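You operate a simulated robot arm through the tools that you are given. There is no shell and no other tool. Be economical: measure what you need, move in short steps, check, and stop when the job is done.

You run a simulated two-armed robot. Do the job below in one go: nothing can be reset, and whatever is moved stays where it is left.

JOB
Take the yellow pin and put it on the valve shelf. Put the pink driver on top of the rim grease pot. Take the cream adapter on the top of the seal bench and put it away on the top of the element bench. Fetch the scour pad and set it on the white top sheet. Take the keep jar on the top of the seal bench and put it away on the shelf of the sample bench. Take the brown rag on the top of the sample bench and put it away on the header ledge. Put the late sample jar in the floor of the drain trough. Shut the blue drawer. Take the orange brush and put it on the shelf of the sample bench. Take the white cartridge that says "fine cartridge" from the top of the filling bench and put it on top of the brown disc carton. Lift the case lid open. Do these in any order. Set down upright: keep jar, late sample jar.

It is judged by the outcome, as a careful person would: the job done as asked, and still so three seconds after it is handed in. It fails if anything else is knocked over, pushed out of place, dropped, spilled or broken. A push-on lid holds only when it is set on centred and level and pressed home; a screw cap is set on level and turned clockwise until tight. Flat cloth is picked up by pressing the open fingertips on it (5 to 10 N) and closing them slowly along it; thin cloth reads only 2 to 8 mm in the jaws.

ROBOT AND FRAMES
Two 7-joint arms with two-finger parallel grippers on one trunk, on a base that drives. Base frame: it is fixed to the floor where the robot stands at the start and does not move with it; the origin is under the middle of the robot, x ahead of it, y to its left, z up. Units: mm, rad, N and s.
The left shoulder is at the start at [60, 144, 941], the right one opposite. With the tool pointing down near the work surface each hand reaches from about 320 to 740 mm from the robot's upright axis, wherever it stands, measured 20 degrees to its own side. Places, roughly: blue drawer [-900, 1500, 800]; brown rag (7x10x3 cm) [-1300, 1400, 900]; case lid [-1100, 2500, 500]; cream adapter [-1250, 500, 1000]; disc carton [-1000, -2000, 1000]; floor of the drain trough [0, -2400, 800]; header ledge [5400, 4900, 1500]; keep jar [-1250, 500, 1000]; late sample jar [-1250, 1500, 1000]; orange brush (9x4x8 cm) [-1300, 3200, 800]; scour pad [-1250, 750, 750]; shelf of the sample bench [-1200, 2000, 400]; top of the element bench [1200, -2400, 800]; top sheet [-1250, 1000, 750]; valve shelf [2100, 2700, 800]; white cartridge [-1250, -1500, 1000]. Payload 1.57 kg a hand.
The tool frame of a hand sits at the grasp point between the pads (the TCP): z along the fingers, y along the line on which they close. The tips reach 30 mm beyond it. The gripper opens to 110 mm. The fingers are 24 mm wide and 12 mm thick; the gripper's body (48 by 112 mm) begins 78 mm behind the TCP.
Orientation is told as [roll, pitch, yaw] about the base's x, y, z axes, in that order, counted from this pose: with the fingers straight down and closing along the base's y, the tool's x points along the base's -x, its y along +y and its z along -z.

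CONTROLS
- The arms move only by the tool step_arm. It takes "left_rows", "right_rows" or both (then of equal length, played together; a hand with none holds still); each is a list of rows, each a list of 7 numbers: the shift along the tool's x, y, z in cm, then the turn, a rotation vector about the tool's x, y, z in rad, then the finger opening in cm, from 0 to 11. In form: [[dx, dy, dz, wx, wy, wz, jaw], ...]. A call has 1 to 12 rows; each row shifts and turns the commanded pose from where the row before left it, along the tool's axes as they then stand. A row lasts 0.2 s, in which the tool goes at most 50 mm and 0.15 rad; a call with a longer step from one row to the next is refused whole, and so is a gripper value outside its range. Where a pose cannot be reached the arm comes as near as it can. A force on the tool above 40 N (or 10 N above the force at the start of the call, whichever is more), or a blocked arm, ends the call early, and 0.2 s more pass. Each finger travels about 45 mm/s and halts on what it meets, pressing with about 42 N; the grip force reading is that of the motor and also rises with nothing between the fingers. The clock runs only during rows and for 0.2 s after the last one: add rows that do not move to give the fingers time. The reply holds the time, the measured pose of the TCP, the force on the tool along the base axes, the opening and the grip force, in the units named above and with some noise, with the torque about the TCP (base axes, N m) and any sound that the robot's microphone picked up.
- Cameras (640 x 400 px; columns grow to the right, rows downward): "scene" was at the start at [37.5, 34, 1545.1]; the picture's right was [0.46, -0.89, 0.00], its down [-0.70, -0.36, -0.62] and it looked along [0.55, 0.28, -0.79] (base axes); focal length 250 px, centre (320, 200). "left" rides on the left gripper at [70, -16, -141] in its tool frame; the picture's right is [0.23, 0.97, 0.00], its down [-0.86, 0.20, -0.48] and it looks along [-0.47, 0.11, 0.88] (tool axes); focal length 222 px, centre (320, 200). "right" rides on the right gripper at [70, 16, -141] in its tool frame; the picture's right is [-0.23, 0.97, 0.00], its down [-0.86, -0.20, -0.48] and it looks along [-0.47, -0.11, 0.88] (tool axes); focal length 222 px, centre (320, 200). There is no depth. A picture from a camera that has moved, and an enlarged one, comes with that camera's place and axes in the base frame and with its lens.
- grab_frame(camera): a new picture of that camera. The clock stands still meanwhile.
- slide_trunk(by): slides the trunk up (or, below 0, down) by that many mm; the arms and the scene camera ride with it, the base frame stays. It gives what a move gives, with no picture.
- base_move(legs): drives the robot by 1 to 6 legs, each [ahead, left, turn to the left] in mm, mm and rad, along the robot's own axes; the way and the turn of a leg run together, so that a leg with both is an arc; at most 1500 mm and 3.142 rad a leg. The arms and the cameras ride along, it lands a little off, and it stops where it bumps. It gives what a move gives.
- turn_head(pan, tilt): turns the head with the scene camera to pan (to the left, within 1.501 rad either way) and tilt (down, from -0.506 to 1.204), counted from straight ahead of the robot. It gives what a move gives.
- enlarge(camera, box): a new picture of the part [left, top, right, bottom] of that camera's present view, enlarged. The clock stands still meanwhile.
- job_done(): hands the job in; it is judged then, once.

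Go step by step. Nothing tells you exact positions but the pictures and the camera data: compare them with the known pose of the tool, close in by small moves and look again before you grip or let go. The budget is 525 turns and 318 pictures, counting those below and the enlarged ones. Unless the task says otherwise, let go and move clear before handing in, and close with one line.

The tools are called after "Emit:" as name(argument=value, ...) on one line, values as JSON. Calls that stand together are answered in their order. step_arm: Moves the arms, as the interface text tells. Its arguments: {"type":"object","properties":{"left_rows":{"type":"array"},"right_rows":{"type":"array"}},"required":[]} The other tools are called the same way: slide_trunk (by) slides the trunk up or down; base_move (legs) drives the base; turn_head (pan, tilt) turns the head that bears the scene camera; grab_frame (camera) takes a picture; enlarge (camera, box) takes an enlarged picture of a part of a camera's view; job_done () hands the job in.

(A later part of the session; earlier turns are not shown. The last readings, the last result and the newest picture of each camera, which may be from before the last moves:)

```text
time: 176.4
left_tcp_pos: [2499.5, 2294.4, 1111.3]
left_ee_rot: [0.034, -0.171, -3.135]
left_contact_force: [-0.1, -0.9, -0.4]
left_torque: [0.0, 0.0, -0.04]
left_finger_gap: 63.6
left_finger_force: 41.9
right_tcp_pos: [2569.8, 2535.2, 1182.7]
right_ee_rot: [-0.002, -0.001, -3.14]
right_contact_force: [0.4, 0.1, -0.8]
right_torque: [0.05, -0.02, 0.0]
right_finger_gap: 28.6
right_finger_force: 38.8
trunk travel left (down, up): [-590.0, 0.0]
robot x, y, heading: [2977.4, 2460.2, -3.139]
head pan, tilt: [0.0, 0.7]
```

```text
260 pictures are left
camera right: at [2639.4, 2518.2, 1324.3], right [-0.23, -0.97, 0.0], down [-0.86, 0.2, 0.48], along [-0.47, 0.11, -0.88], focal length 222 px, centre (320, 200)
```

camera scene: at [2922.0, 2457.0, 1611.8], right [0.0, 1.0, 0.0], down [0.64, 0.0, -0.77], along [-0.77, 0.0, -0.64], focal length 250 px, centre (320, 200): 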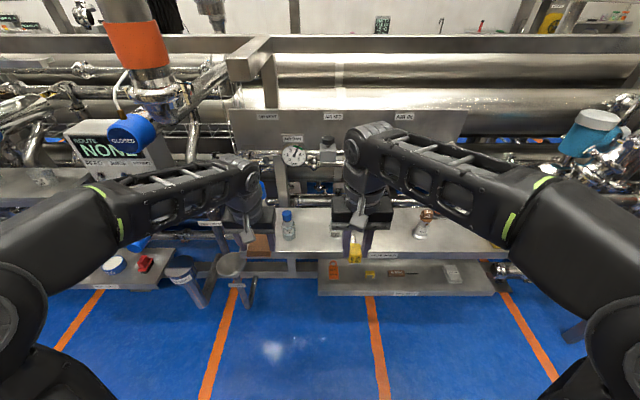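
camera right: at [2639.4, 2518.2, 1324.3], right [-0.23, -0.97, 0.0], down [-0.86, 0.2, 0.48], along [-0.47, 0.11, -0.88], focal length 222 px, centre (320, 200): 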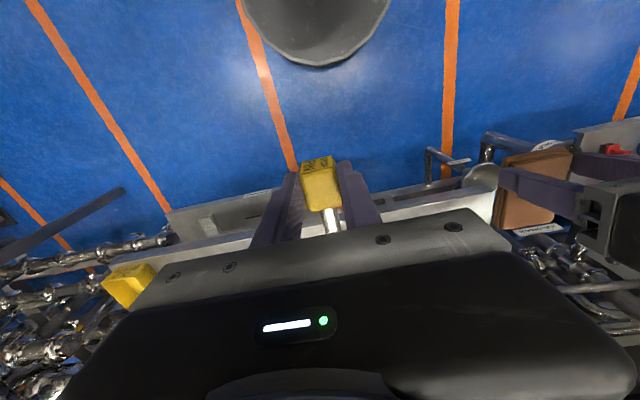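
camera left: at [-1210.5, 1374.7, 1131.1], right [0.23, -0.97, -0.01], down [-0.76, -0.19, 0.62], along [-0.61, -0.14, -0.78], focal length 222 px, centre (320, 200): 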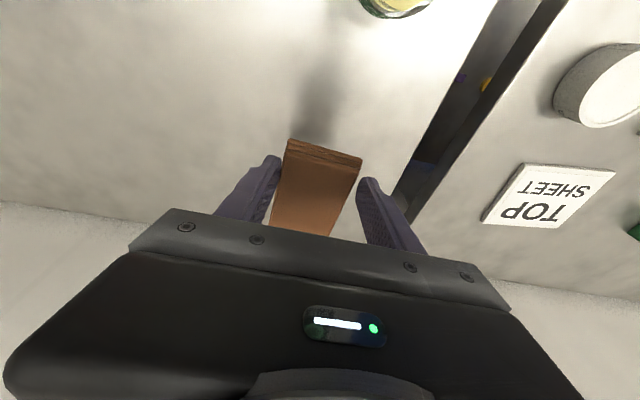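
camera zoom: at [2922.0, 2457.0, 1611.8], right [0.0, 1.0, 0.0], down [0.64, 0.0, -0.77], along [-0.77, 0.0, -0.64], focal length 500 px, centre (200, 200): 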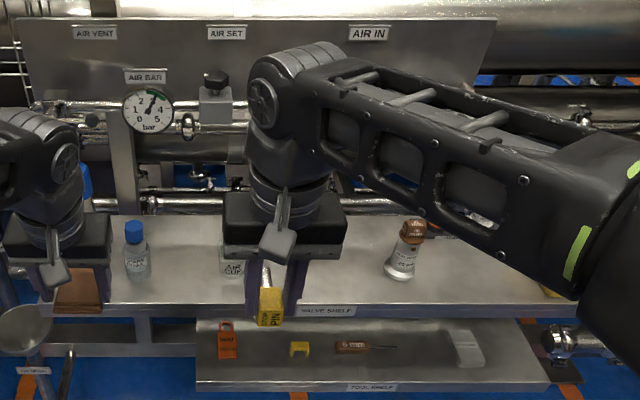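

The labelled valve shelf is ahead (x≈2014–2299, y around 2720 free between the air cup and the flask). I drive up and reach the pin over it.

Emit:
base_move(legs=[[240, -80, 0]])

Emit:
step_arm(right_rows=[[-2.2, 1.6, 2.5, 0, 0, 0, 1], [-2.2, -1.8, 2.5, 0, 0, 0, 1], [-2.2, -1.8, 2.5, 0, 0, 0, 1], [-2.2, -1.8, 2.5, 0, 0, 0, 1], [-2.2, -1.8, 2.5, 0, 0, 0, 1], [0, -1.8, 2.5, 0, 0, 0, 1], [0, -1.8, 2.5, 0, 0, 0, 1], [0, 0, 0, 0, 0, 0, 1]])

Emit:
grab_frame(camera="right")

Emit:
grab_frame(camera="scene")

```text
time: 178.2
left_tcp_pos: [2254.8, 2375.7, 1111.3]
left_ee_rot: [0.032, -0.17, -3.134]
left_contact_force: [0.3, 0.1, -0.4]
left_torque: [-0.02, 0.0, -0.02]
left_finger_gap: 63.6
left_finger_force: 41.8
right_tcp_pos: [2326.1, 2616.0, 1182.7]
right_ee_rot: [0.0, 0.0, -3.142]
right_contact_force: [-0.7, 0.0, -0.5]
right_torque: [0.01, -0.03, -0.05]
right_finger_gap: 28.7
right_finger_force: 39.0
trunk travel left (down, up): [-590.0, 0.0]
robot x, y, heading: [2732.9, 2540.1, -3.144]
head pan, tilt: [0.0, 0.7]
```

```text
time: 180.0
left_tcp_pos: [2255.4, 2374.8, 1112.3]
left_ee_rot: [0.033, -0.17, -3.134]
left_contact_force: [-0.1, -0.3, -0.1]
left_torque: [0.0, 0.01, 0.0]
left_finger_gap: 63.6
left_finger_force: 41.8
right_tcp_pos: [2217.9, 2708.9, 1008.7]
right_ee_rot: [0.0, -0.001, -3.139]
right_contact_force: [0.4, -0.9, -2.2]
right_torque: [-0.04, -0.02, -0.03]
right_finger_gap: 29.0
right_finger_force: 39.1
trunk travel left (down, up): [-590.0, 0.0]
robot x, y, heading: [2737.4, 2536.3, -3.142]
head pan, tilt: [0.0, 0.7]
```

```text
259 pictures are left
camera right: at [2287.1, 2691.8, 1149.1], right [-0.23, -0.97, 0.0], down [-0.85, 0.2, 0.48], along [-0.47, 0.11, -0.88], focal length 222 px, centre (320, 200)
```

right: 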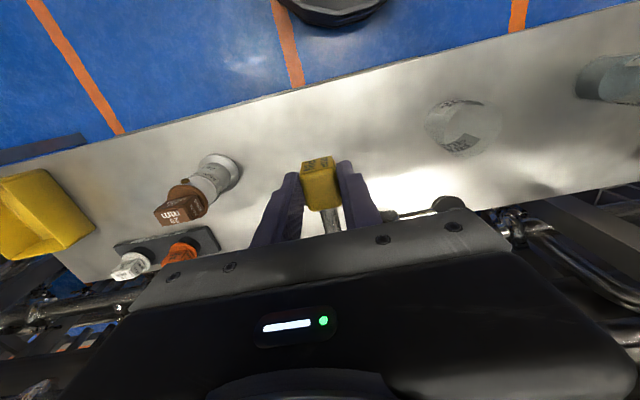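

```text
258 pictures are left
camera scene: at [2679.7, 2537.5, 1611.8], right [0.0, 1.0, 0.0], down [0.64, 0.0, -0.77], along [-0.77, 0.0, -0.64], focal length 250 px, centre (320, 200)
```

scene: 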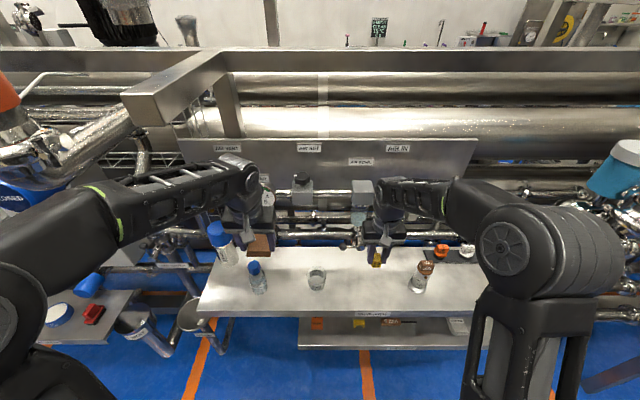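

Emit:
step_arm(right_rows=[[0, 0, 4, 0, 0, 0, 1], [0, 0, 4, 0, 0, 0, 1], [0, 0, 4, 0, 0, 0, 1], [0, 0, 2.5, 0, 0, 0, 1], [0, 0, 0, 0, 0, 0, 1]])

Emit:
enlarge(camera="scene", box=[300, 200, 460, 320])

Emit:
grab_frame(camera="right")

```text
time: 181.2
left_tcp_pos: [2256.1, 2375.0, 1110.3]
left_ee_rot: [0.033, -0.172, -3.135]
left_contact_force: [0.8, 0.2, -0.1]
left_torque: [-0.02, -0.02, -0.01]
left_finger_gap: 63.6
left_finger_force: 41.8
right_tcp_pos: [2217.5, 2707.6, 863.4]
right_ee_rot: [0.0, 0.002, -3.142]
right_contact_force: [-0.3, -0.2, -0.8]
right_torque: [0.01, 0.0, 0.01]
right_finger_gap: 29.0
right_finger_force: 38.5
trunk travel left (down, up): [-590.0, 0.0]
robot x, y, heading: [2735.1, 2539.5, -3.14]
head pan, tilt: [0.0, 0.7]
```

```text
3.33 times, centred on (380, 260) of scene
camera zoom: at [2679.4, 2537.8, 1611.8], right [0.0, 1.0, 0.0], down [0.64, 0.0, -0.76], along [-0.76, 0.0, -0.64], focal length 834 px, centre (120, 0)
```

zoom: 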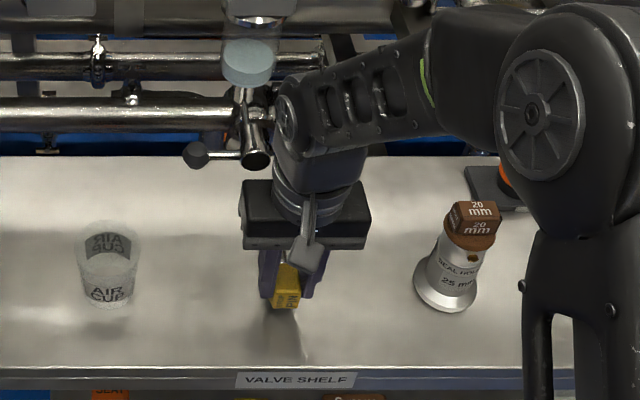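

```text
256 pictures are left
camera right: at [2286.4, 2690.1, 1004.5], right [-0.23, -0.97, 0.0], down [-0.85, 0.2, 0.48], along [-0.47, 0.11, -0.88], focal length 222 px, centre (320, 200)
```

right: 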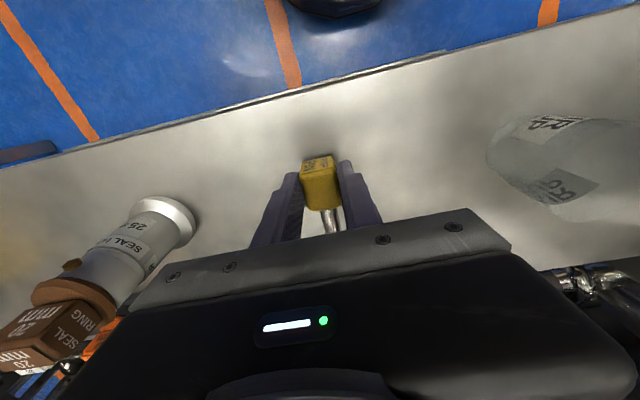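

Emit:
step_arm(right_rows=[[0, 0, 1.5, 0, 0, 0, 1], [0, 0, 0.7, 0, 0, 0, 1], [0, 0, 0, 0, 0, 0, 1]])

Emit:
step_arm(right_rows=[[0, 0, 0.4, 0, 0, 0, 1], [0, 0, 0, 0, 0, 0, 1]])

Emit:
step_arm(right_rows=[[0, 0, 0.4, 0, 0, 0, 1], [0, 0, 0, 0, 0, 0, 1]])

```text
time: 182.0
left_tcp_pos: [2256.8, 2375.2, 1112.2]
left_ee_rot: [0.033, -0.174, -3.135]
left_contact_force: [-0.4, 0.2, -0.4]
left_torque: [-0.03, -0.02, 0.03]
left_finger_gap: 63.7
left_finger_force: 42.4
right_tcp_pos: [2216.9, 2708.1, 842.9]
right_ee_rot: [0.0, -0.002, -3.139]
right_contact_force: [1.5, 0.4, 9.3]
right_torque: [0.02, 0.09, 0.02]
right_finger_gap: 28.7
right_finger_force: 39.1
trunk travel left (down, up): [-590.0, 0.0]
robot x, y, heading: [2733.1, 2541.3, -3.138]
head pan, tilt: [0.0, 0.7]
```

```text
time: 182.6
left_tcp_pos: [2258.5, 2375.9, 1112.4]
left_ee_rot: [0.034, -0.175, -3.137]
left_contact_force: [0.3, 0.0, -1.0]
left_torque: [-0.02, 0.0, 0.0]
left_finger_gap: 63.5
left_finger_force: 42.6
right_tcp_pos: [2216.8, 2707.3, 840.7]
right_ee_rot: [-0.001, -0.007, -3.141]
right_contact_force: [-0.6, 3.2, 39.2]
right_torque: [0.14, 0.09, -0.02]
right_finger_gap: 29.1
right_finger_force: 39.1
trunk travel left (down, up): [-590.0, 0.0]
robot x, y, heading: [2733.8, 2542.5, -3.141]
head pan, tilt: [0.0, 0.7]
```

```text
time: 183.2
left_tcp_pos: [2257.8, 2375.8, 1113.8]
left_ee_rot: [0.032, -0.174, -3.135]
left_contact_force: [0.0, -0.2, 0.2]
left_torque: [0.0, 0.0, 0.02]
left_finger_gap: 63.4
left_finger_force: 42.1
right_tcp_pos: [2217.9, 2707.3, 835.3]
right_ee_rot: [-0.001, -0.006, -3.143]
right_contact_force: [-3.5, 3.4, 37.8]
right_torque: [0.12, 0.14, -0.02]
right_finger_gap: 28.7
right_finger_force: 38.5
trunk travel left (down, up): [-590.0, 0.0]
robot x, y, heading: [2736.1, 2535.5, -3.141]
head pan, tilt: [0.0, 0.7]
```

Contact made at z≈842; I ease up and release the pin.

Emit:
step_arm(right_rows=[[0, 0, -0.3, 0, 0, 0, 1], [0, 0, 0, 0, 0, 0, 3.2], [0, 0, 0, 0, 0, 0, 4.5], [0, 0, 0, 0, 0, 0, 6.5], [0, 0, 0, 0, 0, 0, 6.5], [0, 0, -2, 0, 0, 0, 6.5], [0, 0, -4, 0, 0, 0, 6.5], [0, 0, -4, 0, 0, 0, 6.5], [0, 0, -4, 0, 0, 0, 6.5], [0, 0, 0, 0, 0, 0, 6.5]])

Emit:
enlarge(camera="scene", box=[300, 200, 460, 320])

Emit:
grab_frame(camera="right")

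```text
time: 185.4
left_tcp_pos: [2255.7, 2374.9, 1111.7]
left_ee_rot: [0.032, -0.171, -3.136]
left_contact_force: [0.0, -0.7, 0.1]
left_torque: [-0.03, 0.03, -0.01]
left_finger_gap: 63.7
left_finger_force: 42.0
right_tcp_pos: [2217.7, 2708.2, 976.7]
right_ee_rot: [-0.001, 0.001, -3.142]
right_contact_force: [-0.3, -0.7, 0.7]
right_torque: [-0.01, -0.01, -0.01]
right_finger_gap: 65.2
right_finger_force: 0.1
trunk travel left (down, up): [-590.0, 0.0]
robot x, y, heading: [2734.0, 2539.8, -3.139]
head pan, tilt: [0.0, 0.7]
```

```text
3.33 times, centred on (380, 260) of scene
camera zoom: at [2678.8, 2537.8, 1611.8], right [0.0, 1.0, 0.0], down [0.64, 0.0, -0.76], along [-0.76, 0.0, -0.64], focal length 834 px, centre (120, 0)
```

zoom: 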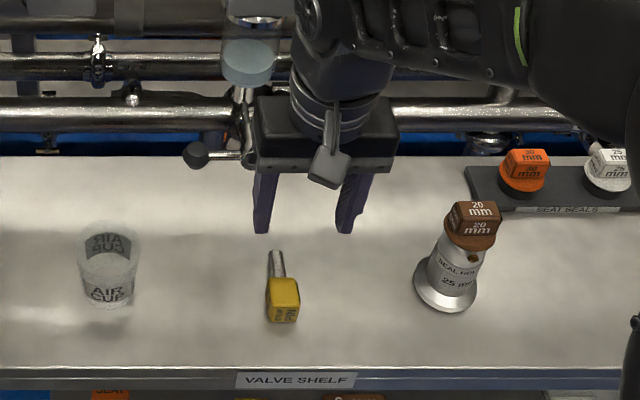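

```text
254 pictures are left
camera right: at [2286.9, 2690.8, 1117.5], right [-0.23, -0.97, 0.0], down [-0.86, 0.2, 0.48], along [-0.47, 0.11, -0.88], focal length 222 px, centre (320, 200)
```

right: 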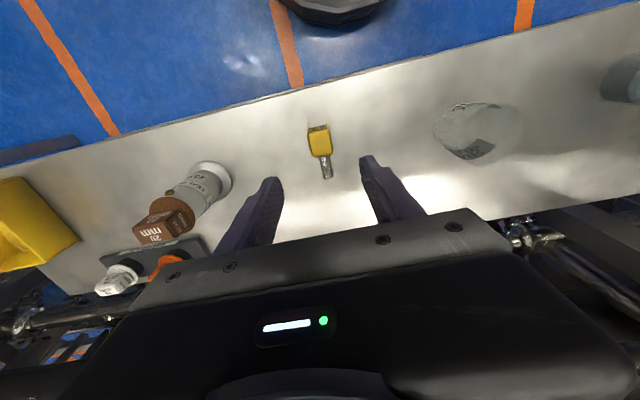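

The pin lies on the valve shelf. I withdraw and head for the header ledge.

Emit:
step_arm(right_rows=[[2, 0, -3, 0, 0, 0, 5], [3, 0, -3, 0, 0, 0, 4], [3, 0, -3, 0, 0, 0, 3], [3, 0, -3, 0, 0, 0, 2], [0, 0, 0, 0, 0, 0, 2]])

Emit:
base_move(legs=[[-280, 0, 0], [0, 0, -1.57]])

Emit:
turn_head(pan=-0.6, tilt=0.1)

Emit:
grab_frame(camera="scene")

Emit:
turn_head(pan=0.3, tilt=0.1)

Emit:
grab_frame(camera="scene")

```text
time: 186.6
left_tcp_pos: [2253.9, 2375.0, 1110.8]
left_ee_rot: [0.033, -0.169, -3.134]
left_contact_force: [0.0, 0.6, -0.9]
left_torque: [-0.02, -0.04, 0.0]
left_finger_gap: 63.6
left_finger_force: 42.4
right_tcp_pos: [2326.3, 2709.8, 1096.9]
right_ee_rot: [0.002, 0.001, -3.141]
right_contact_force: [0.6, -0.5, 0.4]
right_torque: [0.01, -0.04, 0.03]
right_finger_gap: 20.0
right_finger_force: 0.2
trunk travel left (down, up): [-590.0, 0.0]
robot x, y, heading: [2731.7, 2541.6, -3.144]
head pan, tilt: [0.0, 0.7]
```

```text
time: 192.3
left_tcp_pos: [2842.4, 3015.2, 1112.3]
left_ee_rot: [0.035, -0.172, 1.593]
left_contact_force: [-0.2, 0.0, -0.4]
left_torque: [0.0, 0.01, 0.0]
left_finger_gap: 63.7
left_finger_force: 41.5
right_tcp_pos: [3178.0, 2948.1, 1095.8]
right_ee_rot: [-0.001, 0.0, 1.586]
right_contact_force: [0.6, 1.0, -0.1]
right_torque: [0.0, 0.0, 0.0]
right_finger_gap: 19.9
right_finger_force: 0.0
trunk travel left (down, up): [-590.0, 0.0]
robot x, y, heading: [3010.2, 2537.0, 1.586]
head pan, tilt: [0.0, 0.7]
```

```text
time: 193.3
left_tcp_pos: [2842.5, 3014.2, 1112.1]
left_ee_rot: [0.035, -0.171, 1.591]
left_contact_force: [-0.6, -0.3, -0.5]
left_torque: [0.0, 0.0, -0.01]
left_finger_gap: 63.7
left_finger_force: 41.8
right_tcp_pos: [3176.6, 2947.4, 1095.9]
right_ee_rot: [0.0, 0.001, 1.586]
right_contact_force: [-0.2, 0.3, -0.1]
right_torque: [0.0, 0.0, -0.03]
right_finger_gap: 20.0
right_finger_force: 0.0
trunk travel left (down, up): [-590.0, 0.0]
robot x, y, heading: [3011.9, 2538.5, 1.587]
head pan, tilt: [-0.6, 0.099]
```

```text
253 pictures are left
camera scene: at [3063.8, 2584.7, 1666.5], right [0.83, -0.55, 0.0], down [-0.06, -0.08, -0.99], along [0.55, 0.83, -0.1], focal length 250 px, centre (320, 200)
```

scene: 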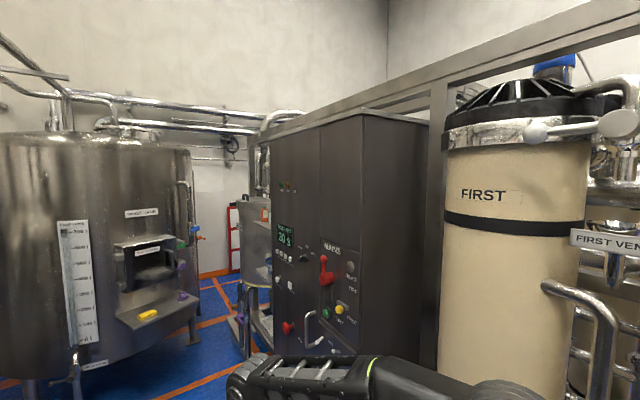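

```text
time: 194.6
left_tcp_pos: [2843.6, 3013.9, 1111.6]
left_ee_rot: [0.032, -0.17, 1.594]
left_contact_force: [0.2, -0.8, -0.4]
left_torque: [-0.02, 0.02, 0.02]
left_finger_gap: 63.8
left_finger_force: 42.2
right_tcp_pos: [3176.7, 2946.6, 1096.5]
right_ee_rot: [0.001, 0.001, 1.582]
right_contact_force: [0.3, -0.2, -0.5]
right_torque: [-0.01, 0.0, 0.02]
right_finger_gap: 20.2
right_finger_force: 0.1
trunk travel left (down, up): [-590.0, 0.0]
robot x, y, heading: [3012.5, 2536.2, 1.588]
head pan, tilt: [0.3, 0.099]
```

```text
252 pictures are left
camera scene: at [2984.6, 2595.4, 1666.6], right [0.95, 0.31, 0.0], down [0.03, -0.09, -0.99], along [-0.31, 0.95, -0.1], focal length 250 px, centre (320, 200)
```

scene: 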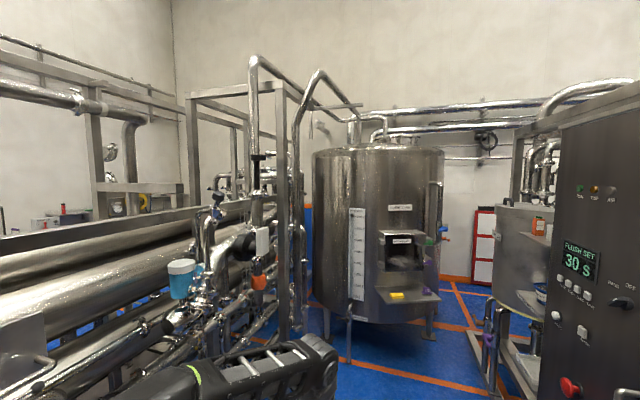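

Emit:
base_move(legs=[[1100, 0, -0.02]])

Emit:
turn_head(pan=-0.6, tilt=0.2)

Emit:
grab_frame(camera="scene")

```text
time: 200.2
left_tcp_pos: [2853.8, 4111.6, 1111.7]
left_ee_rot: [0.034, -0.171, 1.563]
left_contact_force: [0.6, -0.1, -0.3]
left_torque: [0.0, 0.0, 0.03]
left_finger_gap: 63.6
left_finger_force: 42.0
right_tcp_pos: [3186.8, 4037.7, 1096.2]
right_ee_rot: [-0.002, 0.001, 1.558]
right_contact_force: [0.9, -0.1, 0.5]
right_torque: [-0.01, 0.0, 0.02]
right_finger_gap: 20.0
right_finger_force: 0.0
trunk travel left (down, up): [-590.0, 0.0]
robot x, y, heading: [3006.5, 3628.6, 1.56]
head pan, tilt: [0.3, 0.099]
```

```text
time: 201.3
left_tcp_pos: [2854.3, 4110.7, 1111.7]
left_ee_rot: [0.034, -0.172, 1.564]
left_contact_force: [0.0, 0.4, 0.1]
left_torque: [-0.01, -0.02, -0.02]
left_finger_gap: 63.6
left_finger_force: 42.1
right_tcp_pos: [3186.4, 4036.3, 1095.7]
right_ee_rot: [0.001, -0.001, 1.558]
right_contact_force: [0.2, 1.1, 0.3]
right_torque: [0.02, -0.03, -0.01]
right_finger_gap: 20.0
right_finger_force: 0.1
trunk travel left (down, up): [-590.0, 0.0]
robot x, y, heading: [3009.0, 3630.6, 1.557]
head pan, tilt: [-0.6, 0.201]
```

```text
251 pictures are left
camera scene: at [3064.1, 3677.5, 1657.2], right [0.82, -0.57, 0.0], down [-0.11, -0.16, -0.98], along [0.56, 0.8, -0.2], focal length 250 px, centre (320, 200)
```

scene: 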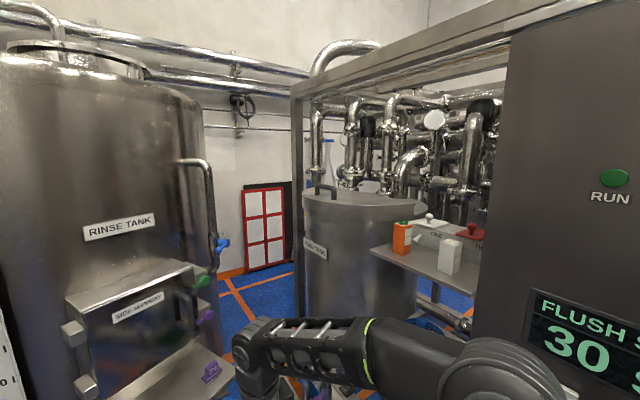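

Emit:
enlarge(camera="scene", box=[290, 70, 510, 208])

Emit:
enlarge(camera="scene", box=[60, 180, 380, 380])

```text
2.90 times, centred on (400, 139) of scene
camera zoom: at [3064.1, 3677.5, 1657.2], right [0.82, -0.57, 0.0], down [-0.11, -0.16, -0.98], along [0.56, 0.8, -0.2], focal length 725 px, centre (88, 377)
```

zoom: 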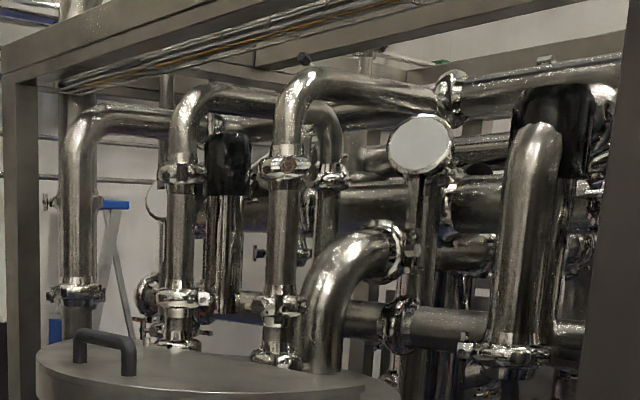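

```text
2.00 times, centred on (220, 280) of scene
camera zoom: at [3064.1, 3677.5, 1657.2], right [0.82, -0.57, 0.0], down [-0.11, -0.16, -0.98], along [0.56, 0.8, -0.2], focal length 500 px, centre (520, 40)
```

zoom: 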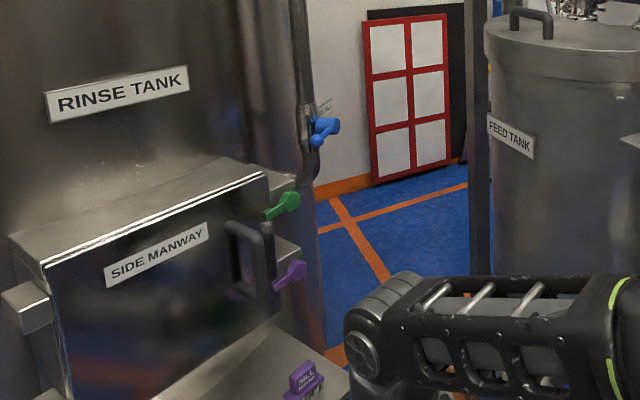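

The gap between the rinse tank's tray and the feed tank is too narrow (~325 mm). I go around by the south corridor and east side instead.

Emit:
base_move(legs=[[-1500, 0, 0.015], [-1500, 0, 0], [-1500, 0, 0], [-740, 0, 0]])

Emit:
base_move(legs=[[0, 0, -1.57], [1000, 0, 0]])

Emit:
turn_head(pan=0.2, tilt=0.3)

Emit:
grab_frame(camera="scene")

```text
time: 226.6
left_tcp_pos: [2778.3, -1159.7, 1112.3]
left_ee_rot: [0.033, -0.173, 1.579]
left_contact_force: [0.8, 0.3, -0.4]
left_torque: [0.0, 0.01, 0.02]
left_finger_gap: 63.4
left_finger_force: 41.9
right_tcp_pos: [3112.4, -1230.6, 1096.1]
right_ee_rot: [0.0, 0.0, 1.574]
right_contact_force: [-0.1, -0.7, 0.2]
right_torque: [0.0, 0.03, 0.01]
right_finger_gap: 19.9
right_finger_force: 0.1
trunk travel left (down, up): [-590.0, 0.0]
robot x, y, heading: [2942.2, -1637.5, 1.573]
head pan, tilt: [-0.6, 0.201]
```

```text
time: 235.6
left_tcp_pos: [4414.7, -1476.0, 1111.1]
left_ee_rot: [0.032, -0.17, 0.008]
left_contact_force: [-0.4, -0.5, 0.4]
left_torque: [0.01, 0.05, -0.02]
left_finger_gap: 63.6
left_finger_force: 42.1
right_tcp_pos: [4345.6, -1808.4, 1096.3]
right_ee_rot: [-0.001, -0.002, 0.002]
right_contact_force: [0.0, 0.1, 0.2]
right_torque: [0.01, 0.02, 0.0]
right_finger_gap: 20.1
right_finger_force: 0.1
trunk travel left (down, up): [-590.0, 0.0]
robot x, y, heading: [3938.1, -1635.9, 0.003]
head pan, tilt: [-0.6, 0.201]
```

```text
time: 236.7
left_tcp_pos: [4415.4, -1475.8, 1112.4]
left_ee_rot: [0.034, -0.174, 0.01]
left_contact_force: [-0.4, -0.1, -0.4]
left_torque: [0.0, 0.02, 0.0]
left_finger_gap: 63.5
left_finger_force: 42.4
right_tcp_pos: [4344.7, -1809.3, 1096.5]
right_ee_rot: [-0.001, -0.001, 0.003]
right_contact_force: [-0.2, 0.5, -0.3]
right_torque: [-0.01, -0.01, 0.02]
right_finger_gap: 19.8
right_finger_force: 0.0
trunk travel left (down, up): [-590.0, 0.0]
robot x, y, heading: [3935.1, -1639.9, 0.002]
head pan, tilt: [0.201, 0.3]
```

```text
248 pictures are left
camera scene: at [3999.3, -1620.9, 1647.9], right [0.2, -0.98, 0.0], down [-0.29, -0.06, -0.96], along [0.94, 0.19, -0.3], focal length 250 px, centre (320, 200)
```

scene: 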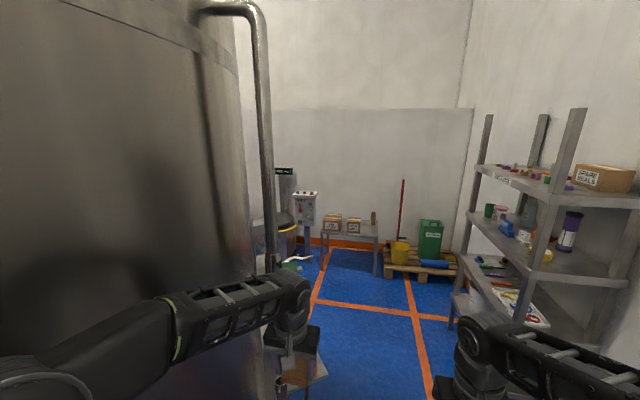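

A pipe stands near [4570,-1355] on my left. I check my elbow clearance by looking left.

Emit:
turn_head(pan=0.9, tilt=0.75)

Emit:
grab_frame(camera="scene")

```text
time: 237.8
left_tcp_pos: [4414.3, -1476.0, 1111.9]
left_ee_rot: [0.034, -0.17, 0.008]
left_contact_force: [-0.6, -0.4, 0.0]
left_torque: [-0.01, -0.01, 0.0]
left_finger_gap: 63.9
left_finger_force: 42.0
right_tcp_pos: [4344.7, -1809.3, 1095.2]
right_ee_rot: [0.0, -0.001, 0.004]
right_contact_force: [-0.3, -0.4, -0.7]
right_torque: [-0.03, -0.02, 0.04]
right_finger_gap: 20.1
right_finger_force: 0.1
trunk travel left (down, up): [-590.0, 0.0]
robot x, y, heading: [3936.7, -1638.4, 0.003]
head pan, tilt: [0.901, 0.75]
```

```text
247 pictures are left
camera scene: at [3959.2, -1574.7, 1607.6], right [0.79, -0.62, 0.0], down [-0.42, -0.54, -0.73], along [0.45, 0.57, -0.68], focal length 250 px, centre (320, 200)
```

scene: 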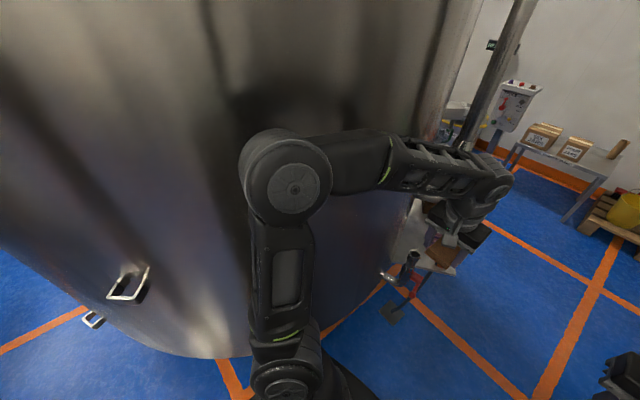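

I tuck the left arm inward/forward to narrow my width.

Emit:
step_arm(left_rows=[[-1.2, -2, 0, 0, 0, 0, 4], [-1.2, -2, 0, 0, 0, 0, 4], [-1.2, -2, 0, 0, 0, 0, 4], [-1.2, -2, 0, 0, 0, 0, 4], [-1.2, -2, 0, 0, 0, 0, 4], [-1.2, -2, 0, 0, 0, 0, 4], [0, 0, 0, 0, 0, 0, 4]])

Emit:
grab_frame(camera="scene")

```text
time: 239.4
left_tcp_pos: [4487.2, -1593.9, 1119.1]
left_ee_rot: [0.033, -0.171, 0.013]
left_contact_force: [-0.3, 0.7, -0.6]
left_torque: [-0.01, 0.03, -0.04]
left_finger_gap: 63.7
left_finger_force: 42.1
right_tcp_pos: [4343.8, -1808.0, 1096.4]
right_ee_rot: [0.002, 0.0, 0.004]
right_contact_force: [-0.5, 0.4, -0.5]
right_torque: [-0.02, 0.01, 0.03]
right_finger_gap: 20.2
right_finger_force: 0.1
trunk travel left (down, up): [-590.0, 0.0]
robot x, y, heading: [3937.7, -1641.9, 0.01]
head pan, tilt: [0.901, 0.75]
```

```text
246 pictures are left
camera scene: at [3958.8, -1574.3, 1607.6], right [0.79, -0.62, 0.0], down [-0.42, -0.54, -0.73], along [0.45, 0.57, -0.68], focal length 250 px, centre (320, 200)
```

scene: 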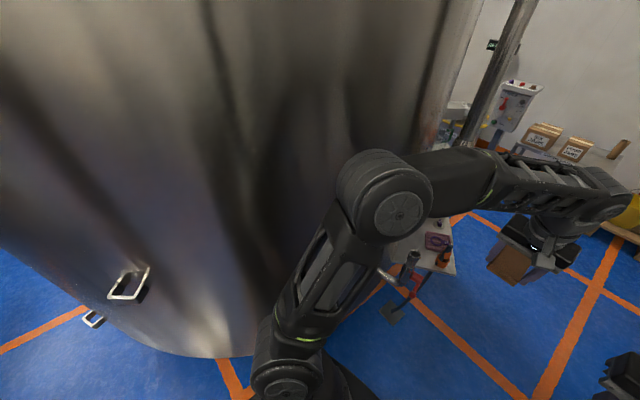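

Emit:
step_arm(right_rows=[[-2.2, 0.8, 0, 0, 0, 0, 2], [-2.2, 0.8, 0, 0, 0, 0, 2], [-2.2, 0.8, 0, 0, 0, 0, 2], [-2.2, 0.8, 0, 0, 0, 0, 2], [-2.2, 0.8, 0, 0, 0, 0, 2], [-2.2, 0, 0, 0, 0, 0, 2], [0, 0, 0, 0, 0, 0, 2]])

Emit:
turn_head(pan=-0.5, tilt=0.6)

Emit:
grab_frame(camera="scene")

```text
time: 241.0
left_tcp_pos: [4487.5, -1595.1, 1118.9]
left_ee_rot: [0.033, -0.171, 0.007]
left_contact_force: [-0.4, 0.0, -0.2]
left_torque: [0.02, 0.03, 0.01]
left_finger_gap: 63.6
left_finger_force: 42.3
right_tcp_pos: [4476.2, -1769.1, 1097.8]
right_ee_rot: [0.001, 0.0, 0.003]
right_contact_force: [0.0, 1.0, 1.2]
right_torque: [0.03, 0.0, -0.01]
right_finger_gap: 20.0
right_finger_force: 0.1
trunk travel left (down, up): [-590.0, 0.0]
robot x, y, heading: [3938.0, -1638.2, 0.003]
head pan, tilt: [0.901, 0.75]
```

```text
time: 242.5
left_tcp_pos: [4487.9, -1594.1, 1119.2]
left_ee_rot: [0.033, -0.17, 0.008]
left_contact_force: [-0.3, 0.1, -0.6]
left_torque: [-0.01, 0.0, -0.02]
left_finger_gap: 63.4
left_finger_force: 42.6
right_tcp_pos: [4477.4, -1768.7, 1096.5]
right_ee_rot: [-0.001, -0.001, 0.005]
right_contact_force: [1.0, 0.5, 0.5]
right_torque: [0.02, -0.01, 0.02]
right_finger_gap: 20.0
right_finger_force: 0.1
trunk travel left (down, up): [-590.0, 0.0]
robot x, y, heading: [3938.3, -1639.1, 0.001]
head pan, tilt: [-0.499, 0.6]
```

```text
245 pictures are left
camera scene: at [3985.7, -1681.8, 1620.4], right [-0.48, -0.88, 0.0], down [-0.5, 0.27, -0.82], along [0.73, -0.39, -0.57], focal length 250 px, centre (320, 200)
```

scene: 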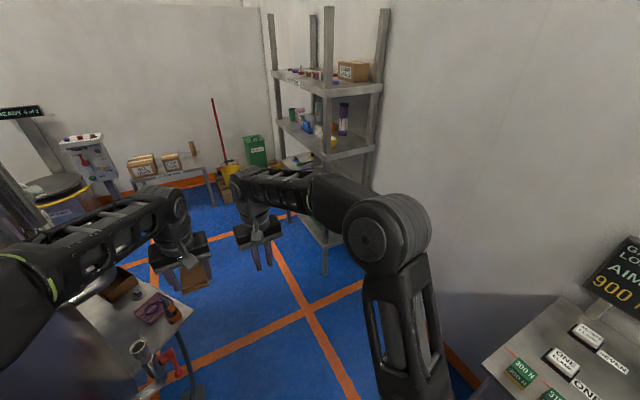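

The passage between a small stand (corner ≈[4680,-1517]) and the shelf (≈[5117,-2331]) is enough; I thread through carefully.

Emit:
base_move(legs=[[150, -60, 0], [350, -185, 0], [330, 0, 0], [420, 60, 0]])

Emit:
turn_head(pan=0.9, tilt=0.3)

Emit:
grab_frame(camera="scene")

```text
time: 250.0
left_tcp_pos: [5734.9, -1765.2, 1119.4]
left_ee_rot: [0.032, -0.171, 0.019]
left_contact_force: [0.4, 0.8, -1.1]
left_torque: [0.0, 0.02, -0.02]
left_finger_gap: 63.8
left_finger_force: 42.1
right_tcp_pos: [5724.5, -1939.5, 1096.7]
right_ee_rot: [-0.001, 0.0, 0.011]
right_contact_force: [0.1, -0.6, 0.1]
right_torque: [0.01, 0.02, -0.01]
right_finger_gap: 20.1
right_finger_force: 0.1
trunk travel left (down, up): [-590.0, 0.0]
robot x, y, heading: [5180.6, -1814.9, 0.014]
head pan, tilt: [-0.499, 0.6]
```

```text
time: 251.5
left_tcp_pos: [5734.1, -1764.9, 1120.0]
left_ee_rot: [0.033, -0.172, 0.016]
left_contact_force: [-0.5, 0.0, 0.3]
left_torque: [0.01, 0.01, -0.03]
left_finger_gap: 63.7
left_finger_force: 42.3
right_tcp_pos: [5723.2, -1940.7, 1098.6]
right_ee_rot: [-0.001, 0.0, 0.01]
right_contact_force: [-0.1, -0.3, 0.5]
right_torque: [-0.01, 0.0, 0.0]
right_finger_gap: 19.9
right_finger_force: 0.0
trunk travel left (down, up): [-590.0, 0.0]
robot x, y, heading: [5182.7, -1814.2, 0.01]
head pan, tilt: [0.901, 0.3]
```

```text
244 pictures are left
camera scene: at [5211.2, -1741.4, 1647.9], right [0.79, -0.61, 0.0], down [-0.18, -0.23, -0.96], along [0.59, 0.75, -0.3], focal length 250 px, centre (320, 200)
```

scene: 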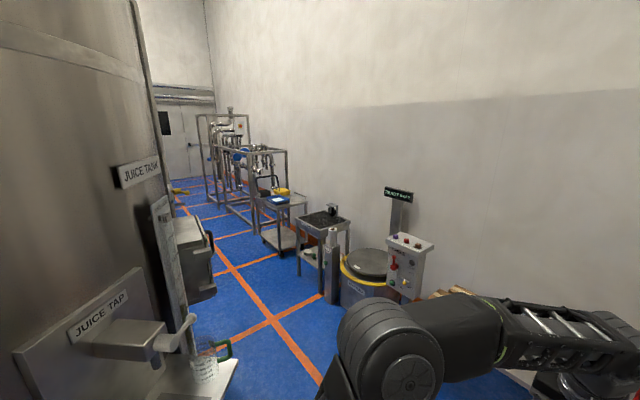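

The east aisle (x≈5500–6500) runs north. I drive to x≈6000, turn north and go up.

Emit:
base_move(legs=[[800, 30, 0], [0, 0, 1.56], [1500, 0, 0]])

Emit:
turn_head(pan=0.3, tilt=0.25)

Emit:
grab_frame(camera="scene")

```text
time: 266.7
left_tcp_pos: [5928.1, 283.3, 1119.6]
left_ee_rot: [0.033, -0.17, 1.575]
left_contact_force: [-0.2, 0.2, -0.6]
left_torque: [-0.02, -0.02, 0.02]
left_finger_gap: 63.6
left_finger_force: 42.6
right_tcp_pos: [6101.7, 272.3, 1098.2]
right_ee_rot: [0.001, 0.001, 1.57]
right_contact_force: [-0.5, 0.3, 0.6]
right_torque: [0.01, 0.0, -0.02]
right_finger_gap: 19.9
right_finger_force: 0.0
trunk travel left (down, up): [-590.0, 0.0]
robot x, y, heading: [5968.4, -269.0, 1.569]
head pan, tilt: [0.901, 0.3]
```

```text
time: 267.7
left_tcp_pos: [5927.4, 283.3, 1119.0]
left_ee_rot: [0.033, -0.172, 1.576]
left_contact_force: [0.2, -0.3, -0.5]
left_torque: [-0.01, -0.01, 0.02]
left_finger_gap: 63.6
left_finger_force: 42.3
right_tcp_pos: [6102.2, 271.4, 1097.2]
right_ee_rot: [0.001, 0.0, 1.569]
right_contact_force: [0.3, 0.1, -0.4]
right_torque: [0.0, 0.0, 0.03]
right_finger_gap: 19.7
right_finger_force: 0.1
trunk travel left (down, up): [-590.0, 0.0]
robot x, y, heading: [5972.5, -267.8, 1.57]
head pan, tilt: [0.3, 0.25]
```

```text
243 pictures are left
camera scene: at [5942.0, -208.5, 1652.6], right [0.96, 0.29, 0.0], down [0.07, -0.24, -0.97], along [-0.29, 0.93, -0.25], focal length 250 px, centre (320, 200)
```

scene: 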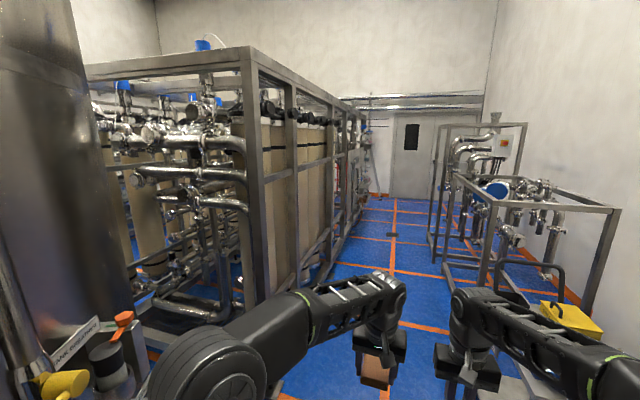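

I continue north along the aisle toward the header.

Emit:
base_move(legs=[[1500, 60, 0], [1400, 20, 0]])

Emit:
turn_head(pan=0.4, tilt=0.1)

Emit:
grab_frame(camera="scene")

```text
refused: leg 1 is longer than a leg can be; nothing moved
```

```text
time: 268.4
left_tcp_pos: [5927.1, 283.1, 1118.8]
left_ee_rot: [0.033, -0.171, 1.576]
left_contact_force: [0.1, 0.5, -0.9]
left_torque: [0.0, -0.01, 0.0]
left_finger_gap: 63.5
left_finger_force: 41.8
right_tcp_pos: [6101.8, 271.2, 1097.6]
right_ee_rot: [0.0, -0.002, 1.57]
right_contact_force: [0.1, 0.4, 0.0]
right_torque: [-0.02, 0.01, 0.0]
right_finger_gap: 20.1
right_finger_force: 0.0
trunk travel left (down, up): [-590.0, 0.0]
robot x, y, heading: [5966.6, -267.1, 1.568]
head pan, tilt: [0.4, 0.099]
```

```text
242 pictures are left
camera scene: at [5933.9, -212.9, 1666.5], right [0.92, 0.39, 0.0], down [0.04, -0.09, -0.99], along [-0.39, 0.92, -0.1], focal length 250 px, centre (320, 200)
```

scene: 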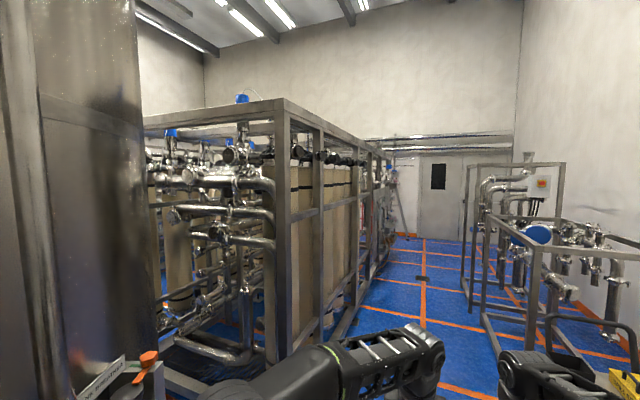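

Emit:
base_move(legs=[[1400, 60, 0], [1400, 0, 0], [600, 0, 0]])

Emit:
turn_head(pan=0.6, tilt=0.1)

Emit:
grab_frame(camera="scene")

```text
time: 285.1
left_tcp_pos: [5914.8, 3725.1, 1119.3]
left_ee_rot: [0.033, -0.172, 1.561]
left_contact_force: [-0.4, 0.2, -0.9]
left_torque: [-0.02, 0.01, -0.02]
left_finger_gap: 63.6
left_finger_force: 41.5
right_tcp_pos: [6090.4, 3710.1, 1096.5]
right_ee_rot: [0.001, 0.0, 1.555]
right_contact_force: [0.7, 0.0, 0.4]
right_torque: [-0.01, -0.01, 0.02]
right_finger_gap: 20.0
right_finger_force: 0.0
trunk travel left (down, up): [-590.0, 0.0]
robot x, y, heading: [5952.0, 3171.0, 1.554]
head pan, tilt: [0.4, 0.099]
```

```text
time: 285.9
left_tcp_pos: [5915.2, 3724.6, 1119.4]
left_ee_rot: [0.032, -0.171, 1.561]
left_contact_force: [0.7, 0.6, 0.2]
left_torque: [-0.03, 0.02, -0.01]
left_finger_gap: 63.8
left_finger_force: 41.6
right_tcp_pos: [6090.4, 3711.0, 1096.9]
right_ee_rot: [0.0, 0.0, 1.555]
right_contact_force: [0.7, -1.2, -0.1]
right_torque: [0.0, -0.01, -0.01]
right_finger_gap: 19.9
right_finger_force: 0.0
trunk travel left (down, up): [-590.0, 0.0]
robot x, y, heading: [5949.9, 3174.9, 1.555]
head pan, tilt: [0.6, 0.099]
```

```text
241 pictures are left
camera scene: at [5899.2, 3219.3, 1666.6], right [0.83, 0.55, 0.0], down [0.05, -0.08, -1.0], along [-0.55, 0.83, -0.1], focal length 250 px, centre (320, 200)
```

scene: 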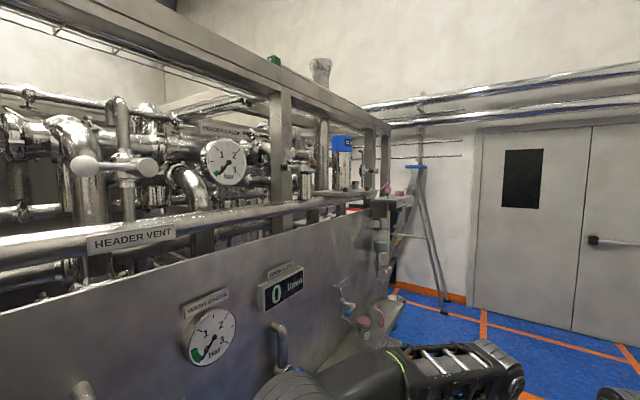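

Emit:
base_move(legs=[[1100, -60, 0.015]])

Emit:
turn_head(pan=0.9, tilt=0.2)

Emit:
grab_frame(camera="scene")

```text
time: 291.5
left_tcp_pos: [5973.2, 4830.4, 1119.8]
left_ee_rot: [0.032, -0.173, 1.58]
left_contact_force: [-0.6, 0.5, 0.3]
left_torque: [-0.04, 0.0, 0.0]
left_finger_gap: 63.6
left_finger_force: 42.0
right_tcp_pos: [6147.7, 4818.0, 1098.3]
right_ee_rot: [0.0, -0.001, 1.573]
right_contact_force: [-0.5, -0.1, -0.3]
right_torque: [0.04, 0.08, -0.03]
right_finger_gap: 19.7
right_finger_force: 0.0
trunk travel left (down, up): [-590.0, 0.0]
robot x, y, heading: [6016.6, 4277.1, 1.575]
head pan, tilt: [0.6, 0.099]
```

```text
time: 292.3
left_tcp_pos: [5972.3, 4828.9, 1119.6]
left_ee_rot: [0.033, -0.171, 1.58]
left_contact_force: [-0.5, -0.1, -0.7]
left_torque: [-0.02, -0.01, 0.01]
left_finger_gap: 63.7
left_finger_force: 41.5
right_tcp_pos: [6146.9, 4818.2, 1097.8]
right_ee_rot: [0.001, 0.001, 1.573]
right_contact_force: [0.5, -0.8, -0.2]
right_torque: [-0.02, 0.0, -0.05]
right_finger_gap: 20.1
right_finger_force: 0.1
trunk travel left (down, up): [-590.0, 0.0]
robot x, y, heading: [6016.4, 4279.8, 1.575]
head pan, tilt: [0.901, 0.201]
```

```text
240 pictures are left
camera scene: at [5945.3, 4305.8, 1657.2], right [0.62, 0.79, 0.0], down [0.16, -0.12, -0.98], along [-0.77, 0.61, -0.2], focal length 250 px, centre (320, 200)
```

scene: 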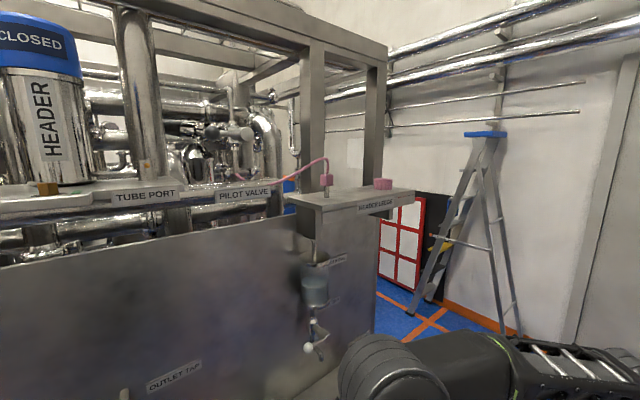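

Emit:
enlarge(camera="scene", box=[250, 130, 450, 255])

```text
3.20 times, centred on (350, 192) of scene
camera zoom: at [5945.3, 4305.8, 1657.2], right [0.62, 0.79, 0.0], down [0.16, -0.12, -0.98], along [-0.77, 0.61, -0.2], focal length 800 px, centre (224, 224)
```

zoom: 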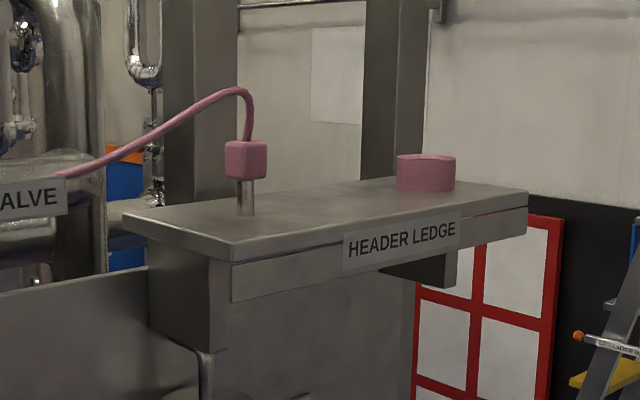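

The header ledge top is at z≈1500, about x 5229–5433, y 4717–5176, free between the pink plug and the pink pot (y≈4870–5080). I drive alongside and turn to face it.

Emit:
base_move(legs=[[800, -90, 0], [0, 0, 1.567]])

Emit:
turn_head(pan=0.1, tilt=0.3)

Emit:
grab_frame(camera="scene")

```text
time: 300.5
left_tcp_pos: [5555.4, 5043.0, 1120.4]
left_ee_rot: [0.034, -0.17, -3.123]
left_contact_force: [-0.3, 0.0, -0.2]
left_torque: [-0.02, -0.03, -0.01]
left_finger_gap: 63.6
left_finger_force: 41.5
right_tcp_pos: [5565.0, 5219.1, 1099.3]
right_ee_rot: [0.002, 0.002, -3.13]
right_contact_force: [-0.3, -0.4, 0.1]
right_torque: [-0.01, 0.06, -0.01]
right_finger_gap: 20.1
right_finger_force: 0.1
trunk travel left (down, up): [-590.0, 0.0]
robot x, y, heading: [6107.3, 5091.1, -3.135]
head pan, tilt: [0.901, 0.201]
```

```text
time: 301.7
left_tcp_pos: [5555.2, 5043.9, 1119.2]
left_ee_rot: [0.035, -0.171, -3.125]
left_contact_force: [0.0, -0.3, -0.6]
left_torque: [0.0, -0.02, 0.01]
left_finger_gap: 63.7
left_finger_force: 42.0
right_tcp_pos: [5566.1, 5219.5, 1097.5]
right_ee_rot: [-0.001, 0.0, -3.133]
right_contact_force: [0.5, 0.3, 0.2]
right_torque: [0.04, 0.0, -0.03]
right_finger_gap: 19.9
right_finger_force: 0.1
trunk travel left (down, up): [-590.0, 0.0]
robot x, y, heading: [6104.3, 5094.0, -3.128]
head pan, tilt: [0.099, 0.3]
```

```text
238 pictures are left
camera scene: at [6043.6, 5081.7, 1647.9], right [-0.11, 0.99, 0.0], down [0.29, 0.03, -0.96], along [-0.95, -0.11, -0.3], focal length 250 px, centre (320, 200)
```

scene: 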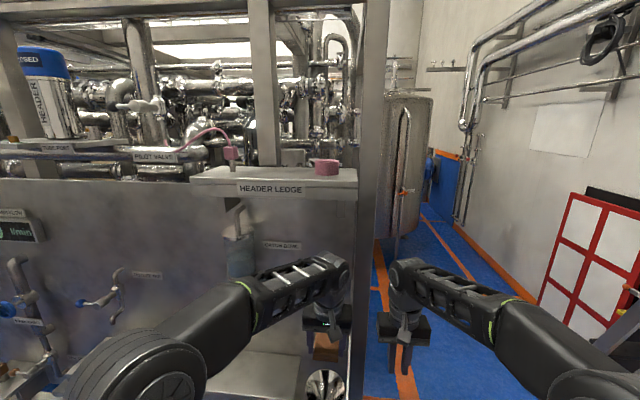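

Emit:
enlarge(camera="scene", box=[170, 120, 378, 250])

```text
3.08 times, centred on (274, 185) of scene
camera zoom: at [6043.6, 5081.7, 1647.9], right [-0.11, 0.99, 0.0], down [0.29, 0.03, -0.96], along [-0.95, -0.11, -0.3], focal length 770 px, centre (462, 246)
```

zoom: 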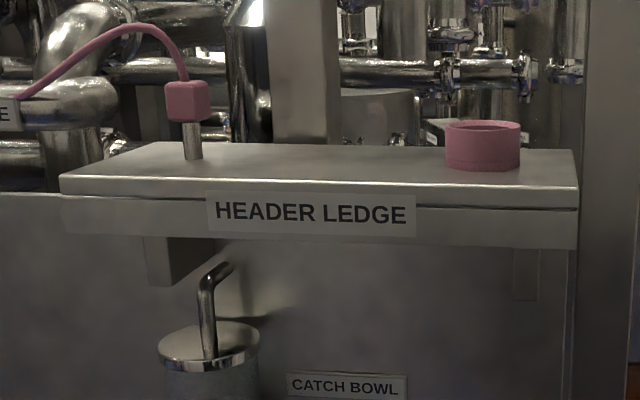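

I work out the ledge at z≈1511, x 5268–5465, free centre y≈4895. I draw the left hand back, pitch it forward and raise it above ledge height.

Emit:
step_arm(left_rows=[[3, 0.5, -0.5, 0, 0, 0, 4], [3, 0.5, -0.5, 0, 0, 0, 4], [3, 0.5, -0.5, 0, -0.1, 0, 4], [2, 0.5, -0.5, 0, -0.147, 0, 4], [0, 0.5, -0.5, 0, -0.147, 0, 4], [0, 0.5, -0.5, 0, -0.147, 0, 4], [0, 0.5, -0.5, 0, -0.147, 0, 4], [0, 0.5, 0, 0, -0.147, 0, 4], [0, 0, 0, 0, 0, 0, 4]])

Emit:
grab_frame(camera="scene")

```text
time: 303.7
left_tcp_pos: [5666.4, 5014.3, 1139.8]
left_ee_rot: [0.063, -1.003, 3.112]
left_contact_force: [-0.7, -0.6, -0.9]
left_torque: [0.02, 0.0, 0.02]
left_finger_gap: 63.4
left_finger_force: 42.2
left hand out of reach, approached as far as the arm can: row 8
right_tcp_pos: [5566.1, 5217.0, 1097.7]
right_ee_rot: [-0.002, -0.002, -3.131]
right_contact_force: [0.2, 0.5, -0.2]
right_torque: [-0.02, -0.01, 0.0]
right_finger_gap: 20.0
right_finger_force: 0.1
trunk travel left (down, up): [-590.0, 0.0]
robot x, y, heading: [6106.7, 5091.3, -3.132]
head pan, tilt: [0.099, 0.3]
```

```text
236 pictures are left
camera scene: at [6044.2, 5081.4, 1648.0], right [-0.11, 0.99, 0.0], down [0.29, 0.03, -0.96], along [-0.95, -0.1, -0.3], focal length 250 px, centre (320, 200)
```

scene: 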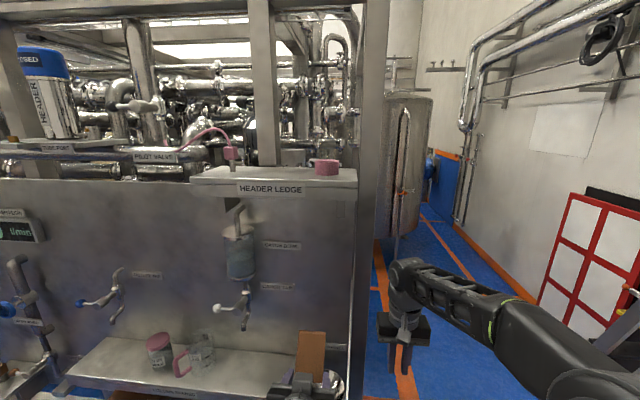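

Emit:
step_arm(left_rows=[[-3.8, 1.2, -2.4, 0, 0, 0, 4], [-3.8, 1.2, -2.4, 0, 0, 0, 4], [-3.8, 1.2, -2.4, 0, 0, 0, 4], [-3.8, 1.2, -2.4, 0, 0, 0, 4], [-3.8, 1.2, -2.4, 0, 0, 0, 4], [-3.8, 1.2, -2.4, 0, 0, 0, 4], [-3.8, 1.2, -2.4, 0, 0, 0, 4], [-3.8, 1.2, -2.4, 0, 0, 0, 4], [-3.8, 1.2, -2.4, 0, 0, 0, 4], [-3.8, 1.2, -2.4, 0, 0, 0, 4], [0, 0, 0, 0, 0, 0, 4]])

Emit:
grab_frame(camera="scene")

```text
time: 306.1
left_tcp_pos: [5656.0, 4911.0, 1588.4]
left_ee_rot: [0.055, -0.998, 3.101]
left_contact_force: [-7.8, -7.9, -2.8]
left_torque: [0.37, -0.2, -0.56]
left_finger_gap: 63.2
left_finger_force: 42.2
right_tcp_pos: [5558.4, 5217.2, 1092.8]
right_ee_rot: [-0.002, 0.01, -3.131]
right_contact_force: [-0.9, 0.0, -0.6]
right_torque: [-0.01, -0.13, 0.0]
right_finger_gap: 19.9
right_finger_force: 0.0
trunk travel left (down, up): [-590.0, 0.0]
robot x, y, heading: [6106.1, 5091.1, -3.133]
head pan, tilt: [0.099, 0.3]
```

```text
235 pictures are left
camera scene: at [6031.4, 5080.4, 1647.2], right [-0.11, 0.99, 0.0], down [0.3, 0.03, -0.95], along [-0.95, -0.1, -0.3], focal length 250 px, centre (320, 200)
```

scene: 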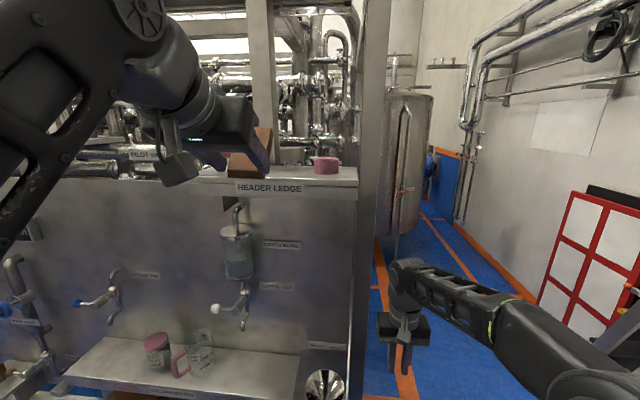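

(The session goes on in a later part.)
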